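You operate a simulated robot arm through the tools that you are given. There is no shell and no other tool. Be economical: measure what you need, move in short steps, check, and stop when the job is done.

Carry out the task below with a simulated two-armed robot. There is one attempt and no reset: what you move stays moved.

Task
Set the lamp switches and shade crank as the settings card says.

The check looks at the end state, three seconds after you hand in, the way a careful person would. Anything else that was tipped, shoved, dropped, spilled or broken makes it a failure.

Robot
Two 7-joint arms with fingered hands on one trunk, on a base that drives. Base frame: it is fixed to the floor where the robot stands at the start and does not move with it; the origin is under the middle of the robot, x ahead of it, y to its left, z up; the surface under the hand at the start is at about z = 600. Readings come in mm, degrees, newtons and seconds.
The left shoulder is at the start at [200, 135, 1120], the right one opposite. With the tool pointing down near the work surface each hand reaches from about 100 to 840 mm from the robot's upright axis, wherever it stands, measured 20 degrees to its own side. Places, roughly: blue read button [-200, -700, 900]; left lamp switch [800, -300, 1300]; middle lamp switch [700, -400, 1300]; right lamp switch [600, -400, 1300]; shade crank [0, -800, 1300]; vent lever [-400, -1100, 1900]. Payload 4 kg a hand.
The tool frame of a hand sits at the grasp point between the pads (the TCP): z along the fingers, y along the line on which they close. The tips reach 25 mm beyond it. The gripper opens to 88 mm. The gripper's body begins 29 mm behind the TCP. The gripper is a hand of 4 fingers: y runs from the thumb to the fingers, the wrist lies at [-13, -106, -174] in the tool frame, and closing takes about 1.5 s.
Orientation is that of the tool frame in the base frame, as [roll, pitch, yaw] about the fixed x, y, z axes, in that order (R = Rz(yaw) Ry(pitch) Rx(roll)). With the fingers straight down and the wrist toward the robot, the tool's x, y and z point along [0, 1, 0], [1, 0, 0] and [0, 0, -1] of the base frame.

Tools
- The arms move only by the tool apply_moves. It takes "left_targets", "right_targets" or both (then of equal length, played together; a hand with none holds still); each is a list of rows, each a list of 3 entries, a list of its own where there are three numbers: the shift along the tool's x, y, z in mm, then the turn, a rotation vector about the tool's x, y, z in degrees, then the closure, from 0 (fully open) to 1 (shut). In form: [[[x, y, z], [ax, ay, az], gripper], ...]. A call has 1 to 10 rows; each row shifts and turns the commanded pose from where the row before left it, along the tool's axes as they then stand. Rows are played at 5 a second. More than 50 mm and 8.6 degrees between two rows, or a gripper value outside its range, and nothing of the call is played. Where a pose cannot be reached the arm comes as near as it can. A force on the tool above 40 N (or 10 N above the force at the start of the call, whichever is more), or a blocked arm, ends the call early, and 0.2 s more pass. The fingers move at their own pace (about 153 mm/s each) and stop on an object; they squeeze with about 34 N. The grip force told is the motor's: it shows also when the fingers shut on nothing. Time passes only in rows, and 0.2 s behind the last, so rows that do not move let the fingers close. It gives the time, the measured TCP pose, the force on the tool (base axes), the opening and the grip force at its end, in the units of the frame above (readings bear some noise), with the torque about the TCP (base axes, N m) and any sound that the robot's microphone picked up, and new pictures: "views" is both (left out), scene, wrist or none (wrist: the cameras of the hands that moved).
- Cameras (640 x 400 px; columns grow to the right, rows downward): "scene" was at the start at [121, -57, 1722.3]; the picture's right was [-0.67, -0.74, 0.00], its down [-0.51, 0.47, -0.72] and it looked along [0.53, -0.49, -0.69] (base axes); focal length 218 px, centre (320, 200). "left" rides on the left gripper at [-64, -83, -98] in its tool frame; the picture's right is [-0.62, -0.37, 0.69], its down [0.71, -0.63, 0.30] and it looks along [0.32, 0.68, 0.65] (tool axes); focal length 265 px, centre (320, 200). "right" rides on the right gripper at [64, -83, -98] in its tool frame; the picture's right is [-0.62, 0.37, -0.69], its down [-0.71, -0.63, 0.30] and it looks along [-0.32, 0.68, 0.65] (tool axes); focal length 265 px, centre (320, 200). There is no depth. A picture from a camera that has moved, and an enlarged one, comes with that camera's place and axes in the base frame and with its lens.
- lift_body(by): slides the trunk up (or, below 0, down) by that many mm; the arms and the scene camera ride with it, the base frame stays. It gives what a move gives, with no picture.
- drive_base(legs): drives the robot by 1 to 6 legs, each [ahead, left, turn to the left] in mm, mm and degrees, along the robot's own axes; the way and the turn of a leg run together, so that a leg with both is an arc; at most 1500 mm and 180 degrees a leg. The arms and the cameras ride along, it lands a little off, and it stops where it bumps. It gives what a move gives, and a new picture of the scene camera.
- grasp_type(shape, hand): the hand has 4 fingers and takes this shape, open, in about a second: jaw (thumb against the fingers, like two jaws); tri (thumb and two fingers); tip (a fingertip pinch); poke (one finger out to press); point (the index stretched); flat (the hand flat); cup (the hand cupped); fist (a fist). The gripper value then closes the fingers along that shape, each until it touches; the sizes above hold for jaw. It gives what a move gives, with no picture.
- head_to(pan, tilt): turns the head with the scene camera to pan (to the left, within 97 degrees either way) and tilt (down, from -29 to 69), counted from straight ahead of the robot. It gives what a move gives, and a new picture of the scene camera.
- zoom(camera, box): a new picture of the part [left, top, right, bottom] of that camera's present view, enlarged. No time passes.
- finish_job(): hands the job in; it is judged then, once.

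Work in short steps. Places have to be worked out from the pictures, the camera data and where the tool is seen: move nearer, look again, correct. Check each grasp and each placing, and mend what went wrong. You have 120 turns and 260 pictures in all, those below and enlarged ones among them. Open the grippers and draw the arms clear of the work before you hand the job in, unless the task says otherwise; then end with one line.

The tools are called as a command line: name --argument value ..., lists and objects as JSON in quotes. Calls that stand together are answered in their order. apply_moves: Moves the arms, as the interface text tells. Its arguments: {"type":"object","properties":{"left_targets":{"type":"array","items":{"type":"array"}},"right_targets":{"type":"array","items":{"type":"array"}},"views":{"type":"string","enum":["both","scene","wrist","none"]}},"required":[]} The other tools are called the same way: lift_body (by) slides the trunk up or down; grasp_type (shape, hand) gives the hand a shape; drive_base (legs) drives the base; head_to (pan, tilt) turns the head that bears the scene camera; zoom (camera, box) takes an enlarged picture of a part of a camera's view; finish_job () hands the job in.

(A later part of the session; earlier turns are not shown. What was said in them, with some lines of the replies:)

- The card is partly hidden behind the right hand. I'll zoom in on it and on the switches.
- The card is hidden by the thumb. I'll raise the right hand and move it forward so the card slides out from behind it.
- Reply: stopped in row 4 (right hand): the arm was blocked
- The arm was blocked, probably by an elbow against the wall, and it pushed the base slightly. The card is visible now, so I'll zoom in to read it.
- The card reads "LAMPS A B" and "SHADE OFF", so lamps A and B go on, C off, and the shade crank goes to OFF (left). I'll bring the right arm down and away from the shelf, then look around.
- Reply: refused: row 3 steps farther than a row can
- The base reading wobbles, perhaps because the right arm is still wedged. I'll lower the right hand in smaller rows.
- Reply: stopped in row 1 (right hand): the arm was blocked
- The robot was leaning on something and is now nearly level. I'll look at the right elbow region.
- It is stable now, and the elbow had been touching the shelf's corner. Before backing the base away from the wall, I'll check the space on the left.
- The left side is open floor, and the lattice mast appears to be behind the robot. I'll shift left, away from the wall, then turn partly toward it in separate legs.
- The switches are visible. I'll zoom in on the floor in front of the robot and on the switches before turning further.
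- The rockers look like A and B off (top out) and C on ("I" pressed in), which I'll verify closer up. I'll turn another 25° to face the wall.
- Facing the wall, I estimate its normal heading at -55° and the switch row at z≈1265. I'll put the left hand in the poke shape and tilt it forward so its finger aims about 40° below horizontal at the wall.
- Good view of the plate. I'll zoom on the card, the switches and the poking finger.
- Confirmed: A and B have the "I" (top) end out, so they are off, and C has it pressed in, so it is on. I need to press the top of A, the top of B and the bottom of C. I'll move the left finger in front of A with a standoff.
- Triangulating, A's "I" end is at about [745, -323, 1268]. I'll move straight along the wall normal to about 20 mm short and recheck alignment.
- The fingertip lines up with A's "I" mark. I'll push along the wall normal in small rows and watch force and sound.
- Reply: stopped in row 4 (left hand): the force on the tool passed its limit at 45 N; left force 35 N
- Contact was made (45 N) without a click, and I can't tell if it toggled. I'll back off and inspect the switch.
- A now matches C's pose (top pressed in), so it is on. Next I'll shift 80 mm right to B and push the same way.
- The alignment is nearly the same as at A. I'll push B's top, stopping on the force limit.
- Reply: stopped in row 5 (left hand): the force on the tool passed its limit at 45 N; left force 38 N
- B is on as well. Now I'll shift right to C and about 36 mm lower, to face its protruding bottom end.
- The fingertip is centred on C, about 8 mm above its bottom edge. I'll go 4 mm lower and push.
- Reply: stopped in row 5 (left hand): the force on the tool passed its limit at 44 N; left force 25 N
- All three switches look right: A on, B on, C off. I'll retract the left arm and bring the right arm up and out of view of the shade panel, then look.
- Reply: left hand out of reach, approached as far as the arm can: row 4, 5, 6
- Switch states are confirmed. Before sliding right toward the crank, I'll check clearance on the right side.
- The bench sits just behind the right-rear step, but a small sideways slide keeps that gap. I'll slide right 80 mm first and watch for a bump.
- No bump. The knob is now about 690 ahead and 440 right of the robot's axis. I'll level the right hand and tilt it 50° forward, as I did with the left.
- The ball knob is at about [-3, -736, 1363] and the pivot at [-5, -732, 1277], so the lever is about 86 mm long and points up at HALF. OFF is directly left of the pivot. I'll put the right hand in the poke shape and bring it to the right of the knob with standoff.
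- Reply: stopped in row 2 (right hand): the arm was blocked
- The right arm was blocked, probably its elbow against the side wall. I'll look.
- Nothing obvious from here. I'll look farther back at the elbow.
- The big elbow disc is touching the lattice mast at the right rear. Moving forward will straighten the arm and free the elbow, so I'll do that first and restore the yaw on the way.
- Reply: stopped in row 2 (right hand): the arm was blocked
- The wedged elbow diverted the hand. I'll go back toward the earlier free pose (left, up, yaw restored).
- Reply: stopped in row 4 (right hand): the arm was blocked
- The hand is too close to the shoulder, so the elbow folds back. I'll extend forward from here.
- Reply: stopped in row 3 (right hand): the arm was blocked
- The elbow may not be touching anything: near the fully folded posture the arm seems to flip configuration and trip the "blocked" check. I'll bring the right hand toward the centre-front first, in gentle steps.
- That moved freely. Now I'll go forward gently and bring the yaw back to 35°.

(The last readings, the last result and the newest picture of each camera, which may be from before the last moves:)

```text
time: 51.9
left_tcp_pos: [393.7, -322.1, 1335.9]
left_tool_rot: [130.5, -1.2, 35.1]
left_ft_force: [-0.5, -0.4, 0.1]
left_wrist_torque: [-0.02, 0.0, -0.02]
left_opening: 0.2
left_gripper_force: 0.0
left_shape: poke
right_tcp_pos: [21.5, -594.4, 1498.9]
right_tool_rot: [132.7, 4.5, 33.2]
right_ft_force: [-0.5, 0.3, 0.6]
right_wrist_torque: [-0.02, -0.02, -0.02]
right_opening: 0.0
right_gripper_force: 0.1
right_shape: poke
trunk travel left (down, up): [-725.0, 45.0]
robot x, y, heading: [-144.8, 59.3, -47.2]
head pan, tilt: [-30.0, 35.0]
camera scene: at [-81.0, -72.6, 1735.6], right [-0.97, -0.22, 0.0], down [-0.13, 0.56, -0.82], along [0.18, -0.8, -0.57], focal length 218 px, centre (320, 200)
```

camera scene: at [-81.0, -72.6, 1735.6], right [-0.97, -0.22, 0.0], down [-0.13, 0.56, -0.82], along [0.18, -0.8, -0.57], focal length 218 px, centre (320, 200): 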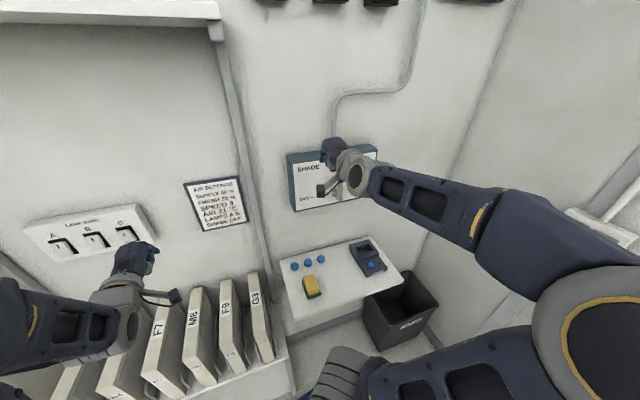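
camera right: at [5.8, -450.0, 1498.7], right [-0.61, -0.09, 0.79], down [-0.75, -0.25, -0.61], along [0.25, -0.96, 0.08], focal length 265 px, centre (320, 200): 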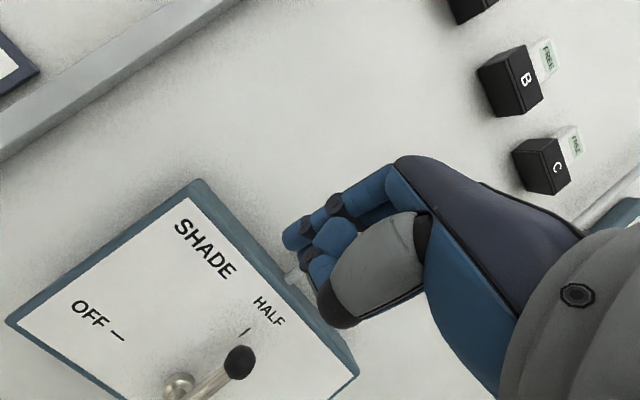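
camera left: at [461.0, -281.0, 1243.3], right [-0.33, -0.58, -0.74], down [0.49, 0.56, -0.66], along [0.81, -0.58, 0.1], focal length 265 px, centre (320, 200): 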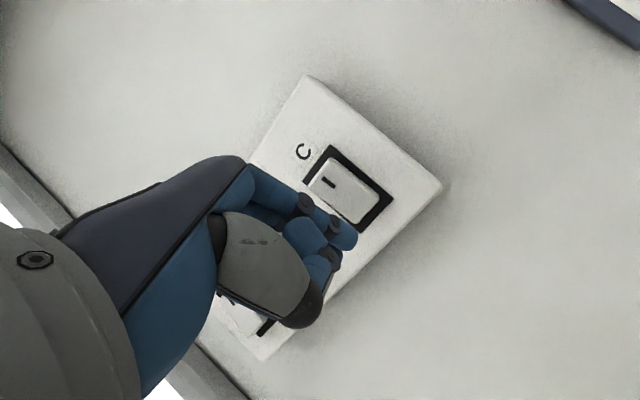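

The hand is now in front of the panel. I'll move right and down at this standoff to sit right of the knob.

apply_moves --right_targets '[[[-21, -8, 8], [0, 3, 3.3], 0], [[-21, -14, 13], [0, 0, 0], 0], [[-21, -14, 13], [0, 0, 0], 0], [[-21, -14, 13], [0, 0, 0], 0], [[-21, -14, 13], [0, 0, 0], 0], [[-21, -14, 13], [0, 0, 0], 0], [[-21, -14, 13], [0, 0, 0], 0], [[-21, -14, 13], [0, 0, 0], 0]]'

zoom --camera "scene" --box '[280, 120, 440, 220]'

```text
time: 53.7
left_tcp_pos: [395.4, -321.4, 1334.3]
left_tool_rot: [130.4, -1.1, 34.9]
left_ft_force: [0.2, -0.2, -0.5]
left_wrist_torque: [-0.01, 0.0, -0.06]
left_opening: 0.1
left_gripper_force: 0.0
left_shape: poke
right_tcp_pos: [-117.7, -688.4, 1356.6]
right_tool_rot: [132.8, 0.1, 33.2]
right_ft_force: [-0.3, 0.2, -0.8]
right_wrist_torque: [0.03, 0.01, -0.03]
right_opening: 0.0
right_gripper_force: 0.0
right_shape: poke
trunk travel left (down, up): [-725.0, 45.0]
robot x, y, heading: [-141.4, 59.3, -46.8]
head pan, tilt: [-30.0, 35.0]
camera scene: at [-80.7, -72.4, 1735.6], right [-0.97, -0.23, 0.0], down [-0.13, 0.56, -0.82], along [0.18, -0.8, -0.57], focal length 218 px, centre (320, 200)
camera right: at [-134.6, -544.0, 1360.6], right [-0.66, -0.12, 0.74], down [-0.71, -0.22, -0.67], along [0.25, -0.97, 0.06], focal length 265 px, centre (320, 200)
```

scene: 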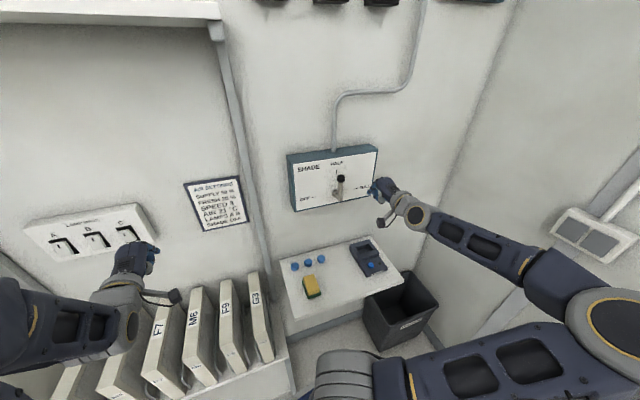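
right: 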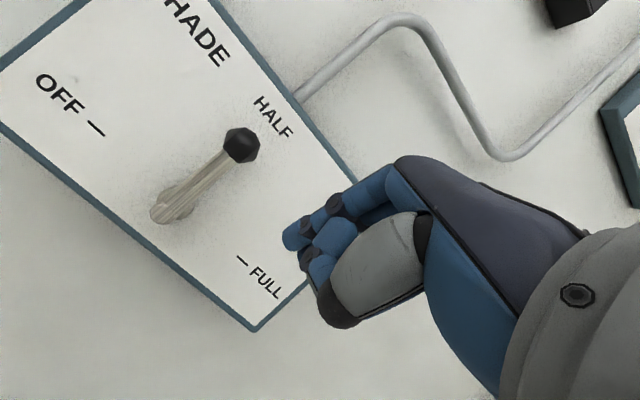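

```text
4.00 times, centred on (360, 170) of scene
camera zoom: at [-80.7, -72.4, 1735.6], right [-0.97, -0.23, 0.0], down [-0.13, 0.56, -0.82], along [0.18, -0.8, -0.57], focal length 870 px, centre (160, 320)
```

zoom: 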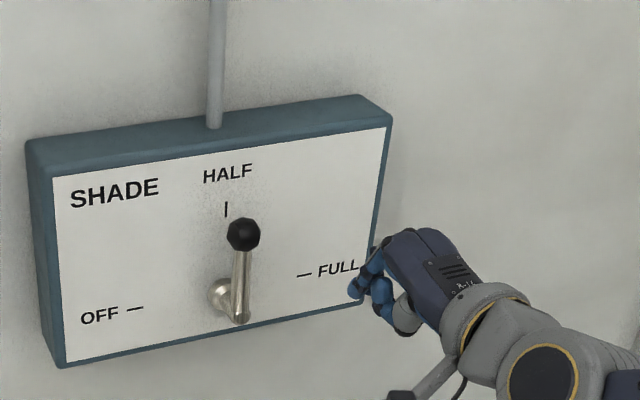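

The finger sits right of the knob with about 100 mm standoff. I'll move in until the fingertip is at the knob's depth (panel still about 25 mm beyond).

apply_moves --right_targets '[[[0, 16.6, 18], [0, 0, 0], 0], [[0, 16.6, 18], [0, 0, 0], 0], [[0, 16.6, 18], [0, 0, 0], 0], [[0, 16.6, 18], [0, 0, 0], 0]]'

zoom --camera "scene" --box '[280, 130, 400, 205]'

```text
time: 54.7
left_tcp_pos: [394.4, -321.9, 1336.2]
left_tool_rot: [130.4, -1.2, 35.1]
left_ft_force: [0.0, 0.1, -0.1]
left_wrist_torque: [0.0, 0.0, 0.04]
left_opening: 0.0
left_gripper_force: 0.0
left_shape: poke
right_tcp_pos: [-64.3, -769.3, 1357.3]
right_tool_rot: [132.7, 0.1, 33.1]
right_ft_force: [-0.3, -0.9, 0.0]
right_wrist_torque: [0.0, 0.01, -0.01]
right_opening: 0.0
right_gripper_force: 0.1
right_shape: poke
trunk travel left (down, up): [-725.0, 45.0]
robot x, y, heading: [-142.2, 63.0, -46.7]
head pan, tilt: [-30.0, 35.0]
camera scene: at [-81.2, -72.4, 1735.6], right [-0.97, -0.23, 0.0], down [-0.13, 0.56, -0.82], along [0.18, -0.8, -0.57], focal length 218 px, centre (320, 200)
camera right: at [-81.3, -625.4, 1360.8], right [-0.66, -0.12, 0.74], down [-0.71, -0.22, -0.67], along [0.25, -0.97, 0.06], focal length 265 px, centre (320, 200)
```

scene: 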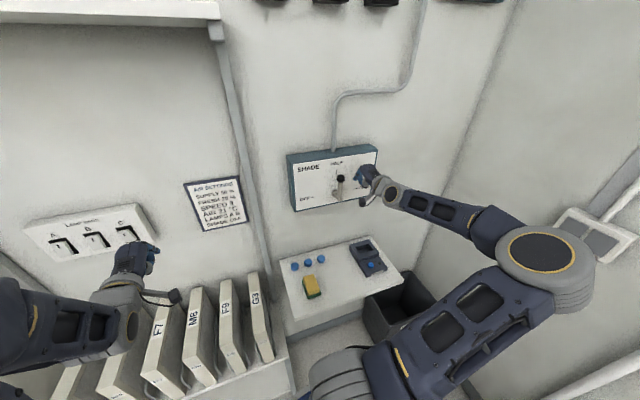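
right: 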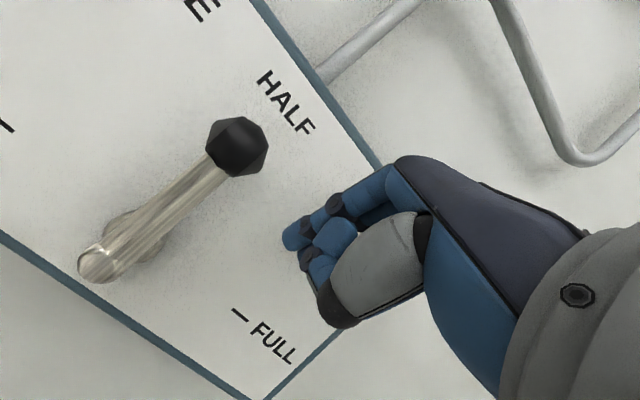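

```text
5.33 times, centred on (340, 168) of scene
camera zoom: at [-81.2, -72.4, 1735.6], right [-0.97, -0.23, 0.0], down [-0.13, 0.56, -0.82], along [0.18, -0.8, -0.57], focal length 1160 px, centre (213, 373)
```

zoom: 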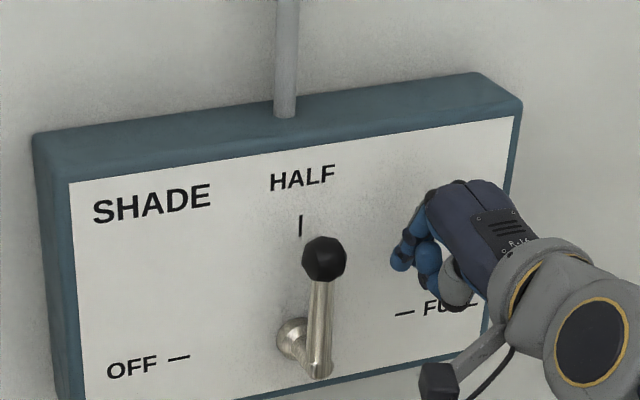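

The geometry checks out: the fingertip is at the knob's depth, about 28 mm to its right. I'll push it left along the arc around the pivot, first half.

apply_moves --right_targets '[[[12, -1, 1], [0, 0, 0], 0], [[11, 3, -3], [0, 0, 0], 0], [[11, 3, -3], [0, 0, 0], 0], [[11, 1, -1], [0, 0, 0], 0], [[11, 1, -1], [0, 0, 0], 0]]'

zoom --camera "scene" --box '[280, 130, 400, 205]'

```text
time: 55.9
left_tcp_pos: [394.4, -322.6, 1336.4]
left_tool_rot: [130.5, -1.1, 35.0]
left_ft_force: [-1.1, 0.0, 0.0]
left_wrist_torque: [-0.01, 0.03, 0.01]
left_opening: 0.0
left_gripper_force: 0.0
left_shape: poke
right_tcp_pos: [-18.1, -739.9, 1367.1]
right_tool_rot: [132.6, 0.1, 33.2]
right_ft_force: [-1.4, -0.2, -0.8]
right_wrist_torque: [0.0, 0.03, 0.0]
right_opening: 0.0
right_gripper_force: 0.0
right_shape: poke
trunk travel left (down, up): [-725.0, 45.0]
robot x, y, heading: [-142.1, 53.5, -47.1]
head pan, tilt: [-30.0, 35.0]
camera scene: at [-81.1, -72.8, 1735.6], right [-0.97, -0.23, 0.0], down [-0.13, 0.56, -0.82], along [0.18, -0.8, -0.57], focal length 218 px, centre (320, 200)
camera right: at [-34.6, -594.8, 1370.3], right [-0.66, -0.12, 0.74], down [-0.71, -0.22, -0.67], along [0.25, -0.97, 0.06], focal length 265 px, centre (320, 200)
```

scene: 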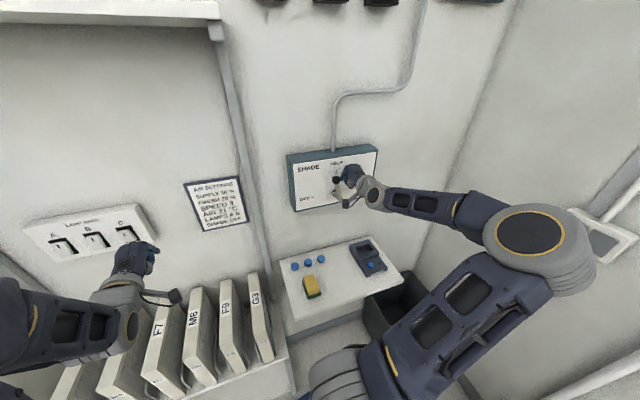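
right: 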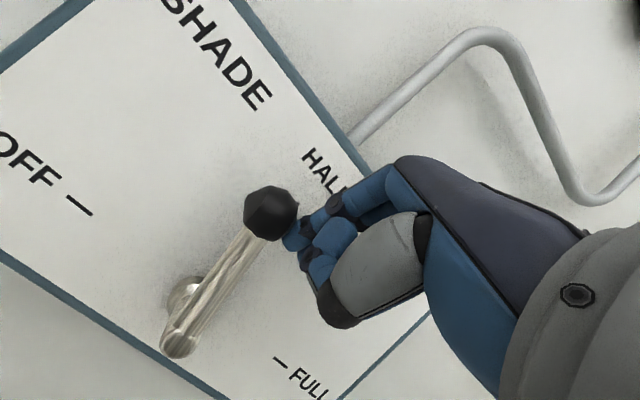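

```text
5.33 times, centred on (340, 168) of scene
camera zoom: at [-81.1, -72.8, 1735.6], right [-0.97, -0.23, 0.0], down [-0.13, 0.56, -0.82], along [0.18, -0.8, -0.57], focal length 1160 px, centre (213, 373)
```

zoom: 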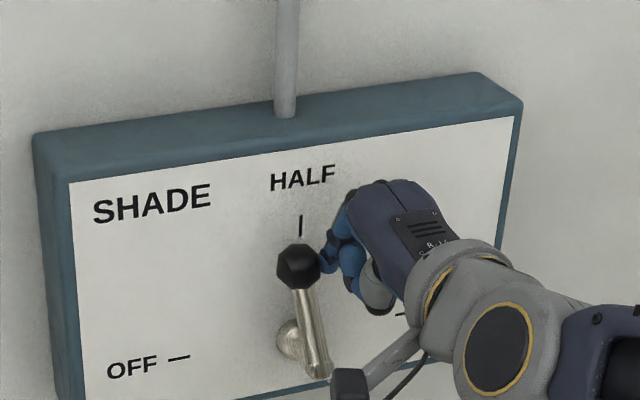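

The lever moves easily and follows as predicted (about 17° so far). I'll continue the arc toward OFF.

apply_moves --right_targets '[[[11, -1, 1], [0, 0, 0], 0], [[11, -1.2, 1.1], [0, 0, 0], 0], [[10.5, -3, 2.8], [0, 0, 0], 0], [[10.5, -3.3, 3], [0, 0, 0], 0], [[9, -4.8, 4.4], [0, 0, 0], 0], [[9, -5, 4.7], [0, 0, 0], 0], [[7, -6.5, 6], [0, 0, 0], 0]]'

zoom --camera "scene" --box '[280, 130, 400, 205]'

```text
time: 57.5
left_tcp_pos: [395.2, -322.2, 1334.7]
left_tool_rot: [130.5, -1.2, 35.1]
left_ft_force: [0.0, 0.4, 0.6]
left_wrist_torque: [-0.03, -0.01, -0.01]
left_opening: 0.0
left_gripper_force: 0.1
left_shape: poke
right_tcp_pos: [39.1, -701.8, 1331.9]
right_tool_rot: [132.6, 0.1, 33.2]
right_ft_force: [-0.2, -1.2, -0.9]
right_wrist_torque: [-0.01, -0.02, 0.0]
right_opening: 0.0
right_gripper_force: 0.1
right_shape: poke
trunk travel left (down, up): [-725.0, 45.0]
robot x, y, heading: [-144.7, 61.7, -46.9]
head pan, tilt: [-30.0, 35.0]
camera scene: at [-81.0, -72.6, 1735.6], right [-0.97, -0.23, 0.0], down [-0.13, 0.56, -0.82], along [0.18, -0.8, -0.57], focal length 218 px, centre (320, 200)
camera right: at [22.0, -557.4, 1336.3], right [-0.66, -0.12, 0.74], down [-0.71, -0.22, -0.67], along [0.25, -0.97, 0.06], focal length 265 px, centre (320, 200)
```

scene: 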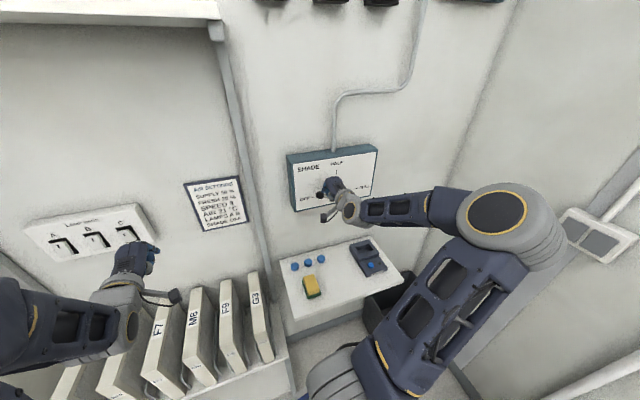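
right: 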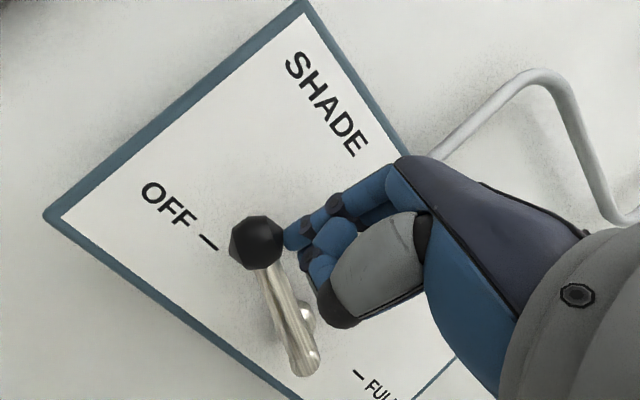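

```text
5.33 times, centred on (340, 168) of scene
camera zoom: at [-81.0, -72.6, 1735.6], right [-0.97, -0.23, 0.0], down [-0.13, 0.56, -0.82], along [0.18, -0.8, -0.57], focal length 1160 px, centre (213, 373)
```

zoom: 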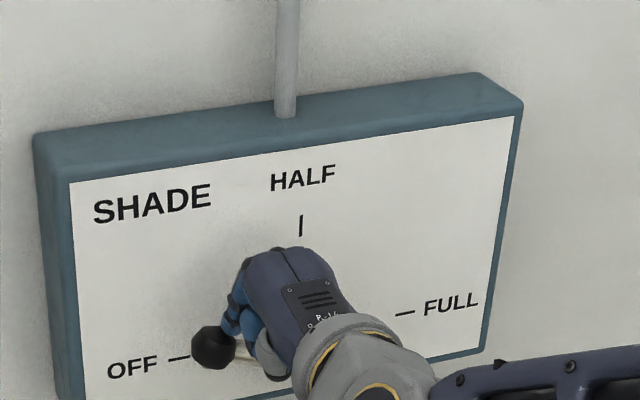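

The knob is now about 69° of the way. I'll go on downward, stopping just short of 90° to measure.

apply_moves --right_targets '[[[5, -5.1, 4.7], [0, 0, 0], 0], [[4.5, -5.9, 5.4], [0, 0, 0], 0], [[3, -5.9, 5.4], [0, 0, 0], 0]]'

zoom --camera "right" --box '[160, 150, 400, 400]'

zoom --camera "scene" --box '[280, 135, 400, 210]'

```text
time: 58.3
left_tcp_pos: [396.0, -322.7, 1335.3]
left_tool_rot: [130.5, -1.2, 35.1]
left_ft_force: [-0.1, -0.2, 0.1]
left_wrist_torque: [0.0, -0.03, 0.03]
left_opening: 0.1
left_gripper_force: 0.0
left_shape: poke
right_tcp_pos: [49.2, -694.2, 1309.0]
right_tool_rot: [132.6, 0.1, 33.3]
right_ft_force: [-1.3, -1.6, 1.5]
right_wrist_torque: [-0.01, -0.02, -0.02]
right_opening: 0.3
right_gripper_force: 0.0
right_shape: poke
trunk travel left (down, up): [-725.0, 45.0]
robot x, y, heading: [-141.2, 60.3, -46.8]
head pan, tilt: [-30.0, 35.0]
camera scene: at [-81.0, -72.6, 1735.6], right [-0.97, -0.23, 0.0], down [-0.13, 0.56, -0.82], along [0.18, -0.8, -0.57], focal length 218 px, centre (320, 200)
camera right: at [32.8, -550.7, 1313.5], right [-0.66, -0.12, 0.74], down [-0.71, -0.22, -0.67], along [0.25, -0.97, 0.06], focal length 265 px, centre (320, 200)
```

scene: 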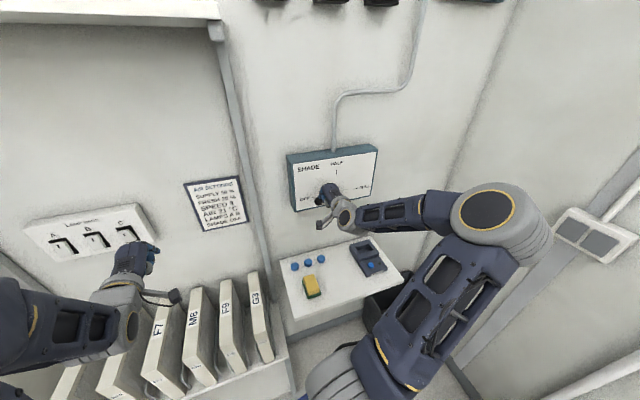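
right: 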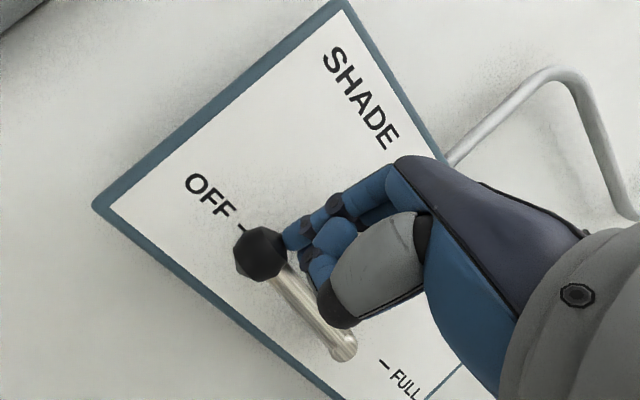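

```text
1.60 times, centred on (280, 275) of right
camera zoom: at [32.8, -550.7, 1313.5], right [-0.66, -0.12, 0.74], down [-0.71, -0.22, -0.67], along [0.25, -0.97, 0.06], focal length 425 px, centre (384, 80)
```

zoom: 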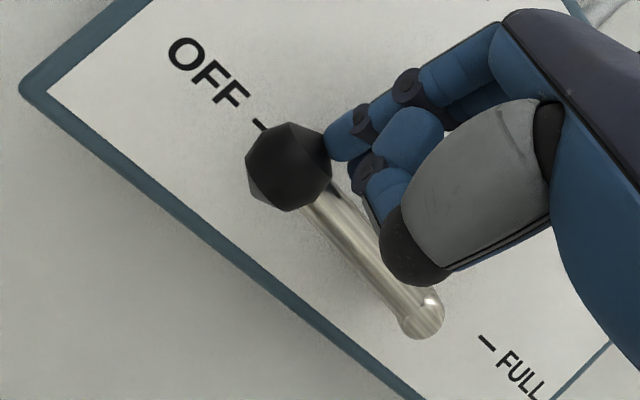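

```text
5.33 times, centred on (340, 172) of scene
camera zoom: at [-81.0, -72.6, 1735.6], right [-0.97, -0.23, 0.0], down [-0.13, 0.56, -0.82], along [0.18, -0.8, -0.57], focal length 1160 px, centre (213, 347)
```

zoom: 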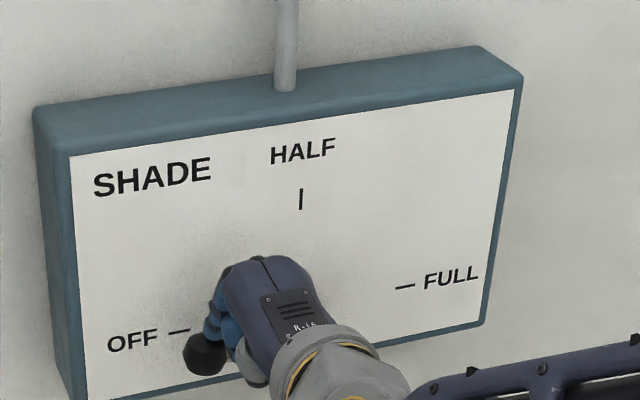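

The knob is about 4–5° short of horizontal. I'll nudge it down 6 mm more, then back straight out to check.

apply_moves --right_targets '[[[1, -2.2, 2.1], [0, 0, 0], 0], [[0, -2.2, 2.1], [0, 0, 0], 0]]' --views "none"

apply_moves --right_targets '[[[0, 2, -2], [0, 0, 0], 0], [[0, -14, -21], [0, 0, 0], 0], [[0, -14, -21], [0, 0, 0], 0], [[0, -14, -21], [0, 0, 0], 0], [[-15, -14, -21], [0, 0, 0], 0]]'

zoom --camera "scene" --box '[280, 135, 400, 210]'

zoom --camera "right" --box '[160, 150, 400, 400]'

```text
time: 58.9
left_tcp_pos: [395.3, -321.1, 1334.9]
left_tool_rot: [130.5, -1.1, 35.0]
left_ft_force: [-0.2, -0.1, 0.0]
left_wrist_torque: [0.01, 0.0, 0.0]
left_opening: 0.0
left_gripper_force: 0.1
left_shape: poke
right_tcp_pos: [50.7, -695.0, 1303.1]
right_tool_rot: [132.7, 0.1, 33.3]
right_ft_force: [0.0, -0.7, 0.9]
right_wrist_torque: [-0.02, 0.0, 0.0]
right_opening: 0.0
right_gripper_force: 0.1
right_shape: poke
trunk travel left (down, up): [-725.0, 45.0]
robot x, y, heading: [-139.7, 59.1, -47.1]
head pan, tilt: [-30.0, 35.0]
```

```text
time: 60.1
left_tcp_pos: [395.3, -320.8, 1335.1]
left_tool_rot: [130.5, -1.2, 35.2]
left_ft_force: [0.2, 0.8, 0.3]
left_wrist_torque: [-0.02, -0.02, 0.01]
left_opening: 0.2
left_gripper_force: 0.1
left_shape: poke
right_tcp_pos: [-17.0, -618.5, 1321.3]
right_tool_rot: [132.7, 0.1, 33.3]
right_ft_force: [0.6, -0.2, 0.0]
right_wrist_torque: [0.02, 0.01, -0.01]
right_opening: 0.0
right_gripper_force: 0.0
right_shape: poke
trunk travel left (down, up): [-725.0, 45.0]
robot x, y, heading: [-142.0, 57.0, -46.9]
head pan, tilt: [-30.0, 35.0]
camera scene: at [-80.6, -72.9, 1735.6], right [-0.97, -0.23, 0.0], down [-0.13, 0.56, -0.82], along [0.18, -0.8, -0.57], focal length 218 px, centre (320, 200)
camera right: at [-33.5, -474.7, 1326.0], right [-0.66, -0.12, 0.74], down [-0.71, -0.22, -0.67], along [0.25, -0.97, 0.06], focal length 265 px, centre (320, 200)
```

scene: 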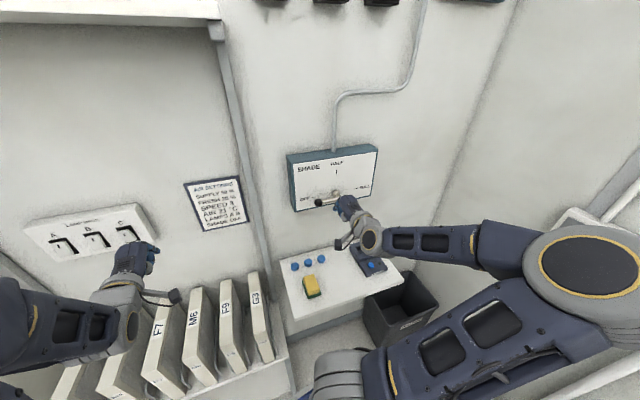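
right: 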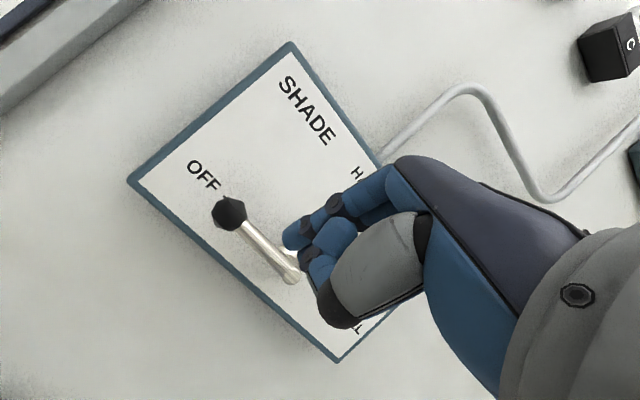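

```text
5.33 times, centred on (340, 172) of scene
camera zoom: at [-80.6, -72.9, 1735.6], right [-0.97, -0.23, 0.0], down [-0.13, 0.56, -0.82], along [0.18, -0.8, -0.57], focal length 1160 px, centre (213, 347)
```

zoom: 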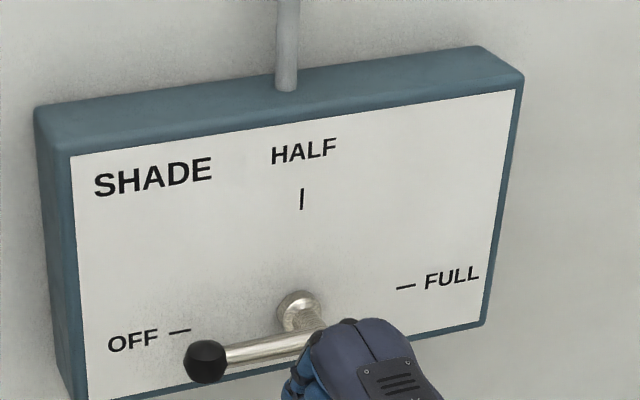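

```text
1.60 times, centred on (280, 275) of right
camera zoom: at [-33.5, -474.7, 1326.0], right [-0.66, -0.12, 0.74], down [-0.71, -0.22, -0.67], along [0.25, -0.97, 0.06], focal length 425 px, centre (384, 80)
```

zoom: 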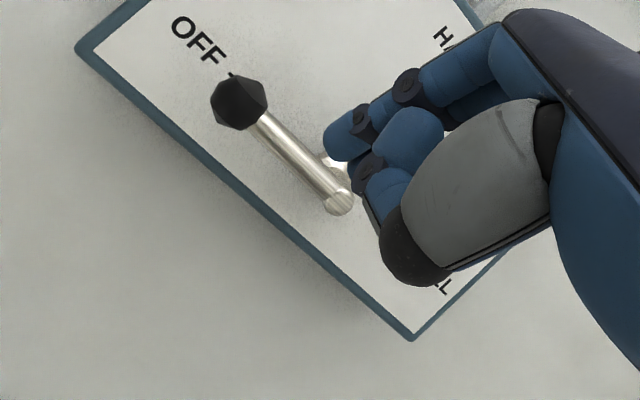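

With the hand out, the lever is parallel to the OFF–FULL line and points at OFF. I'll back the right hand off further, then open both hands.

apply_moves --right_targets '[[[0, -8, -20], [0, 0, 0], 0], [[0, -8, -20], [0, 0, 0], 0], [[0, -4, -20], [0, 0, 0], 0]]' --views "none"

grasp_type --hand "right" --shape "jaw"

grasp_type --hand "left" --shape "jaw"

head_to --pan -25 --tilt 35

zoom --camera "scene" --box '[20, 120, 400, 340]'

```text
time: 60.9
left_tcp_pos: [396.1, -322.5, 1335.8]
left_tool_rot: [130.5, -1.1, 35.0]
left_ft_force: [0.1, 0.0, 0.8]
left_wrist_torque: [-0.01, 0.0, 0.0]
left_opening: 0.0
left_gripper_force: 0.1
left_shape: poke
right_tcp_pos: [-49.6, -572.2, 1349.0]
right_tool_rot: [132.7, 0.1, 33.3]
right_ft_force: [0.1, 0.1, 0.0]
right_wrist_torque: [0.02, 0.0, 0.01]
right_opening: 0.0
right_gripper_force: 0.1
right_shape: poke
trunk travel left (down, up): [-725.0, 45.0]
robot x, y, heading: [-142.0, 58.0, -47.1]
head pan, tilt: [-30.0, 35.0]
```

```text
time: 61.8
left_tcp_pos: [394.7, -322.4, 1335.0]
left_tool_rot: [130.6, -1.1, 35.1]
left_ft_force: [0.8, 0.2, 0.5]
left_wrist_torque: [-0.02, 0.0, 0.01]
left_opening: 0.1
left_gripper_force: 0.0
left_shape: poke
right_tcp_pos: [-48.8, -572.8, 1348.3]
right_tool_rot: [132.7, 0.0, 33.4]
right_ft_force: [1.0, 0.1, 0.7]
right_wrist_torque: [-0.02, -0.03, -0.02]
right_opening: 87.7
right_gripper_force: 0.1
right_shape: jaw
trunk travel left (down, up): [-725.0, 45.0]
robot x, y, heading: [-142.9, 57.1, -46.9]
head pan, tilt: [-30.0, 35.0]
```

```text
time: 62.7
left_tcp_pos: [395.3, -321.7, 1334.7]
left_tool_rot: [130.5, -1.2, 35.0]
left_ft_force: [0.1, -0.3, 0.0]
left_wrist_torque: [-0.01, -0.01, 0.01]
left_opening: 88.0
left_gripper_force: 0.0
left_shape: jaw
right_tcp_pos: [-49.6, -571.7, 1347.8]
right_tool_rot: [132.7, 0.1, 33.4]
right_ft_force: [0.5, -0.4, 0.2]
right_wrist_torque: [0.0, -0.02, 0.0]
right_opening: 87.8
right_gripper_force: 0.1
right_shape: jaw
trunk travel left (down, up): [-725.0, 45.0]
robot x, y, heading: [-139.2, 57.2, -47.4]
head pan, tilt: [-30.0, 35.0]
```

```text
time: 63.4
left_tcp_pos: [394.9, -322.1, 1335.2]
left_tool_rot: [130.5, -1.2, 35.0]
left_ft_force: [-0.5, -0.7, -0.5]
left_wrist_torque: [0.01, -0.02, -0.02]
left_opening: 87.9
left_gripper_force: 0.0
left_shape: jaw
right_tcp_pos: [-49.9, -572.7, 1348.4]
right_tool_rot: [132.7, 0.0, 33.2]
right_ft_force: [0.1, -0.8, 0.2]
right_wrist_torque: [0.0, -0.02, 0.02]
right_opening: 88.0
right_gripper_force: 0.1
right_shape: jaw
trunk travel left (down, up): [-725.0, 45.0]
robot x, y, heading: [-139.1, 58.5, -47.0]
head pan, tilt: [-25.0, 35.0]
camera scene: at [-73.6, -70.6, 1735.6], right [-0.95, -0.31, 0.0], down [-0.18, 0.55, -0.82], along [0.25, -0.78, -0.57], focal length 218 px, centre (320, 200)
```

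scene: 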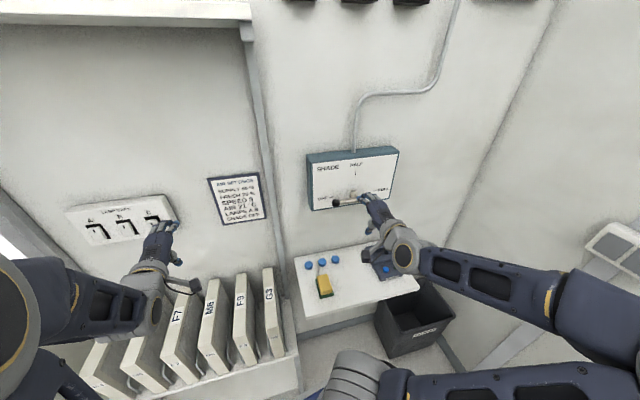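

```text
1.68 times, centred on (210, 230) of scene
camera zoom: at [-73.6, -70.6, 1735.6], right [-0.95, -0.31, 0.0], down [-0.18, 0.55, -0.82], along [0.25, -0.78, -0.57], focal length 366 px, centre (505, 150)
```

zoom: 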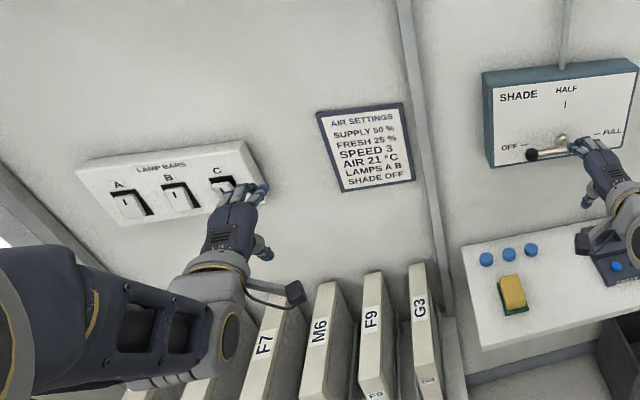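

Everything is set: A and B on, C off, shade lever at OFF. Both hands are open and clear of the work, so I'm handing in.

finish_job

```text
The job is handed in.
```

I set the controls as the settings card says and handed the job in: lamp switches A and B are on, C is off, and the shade crank points to OFF.
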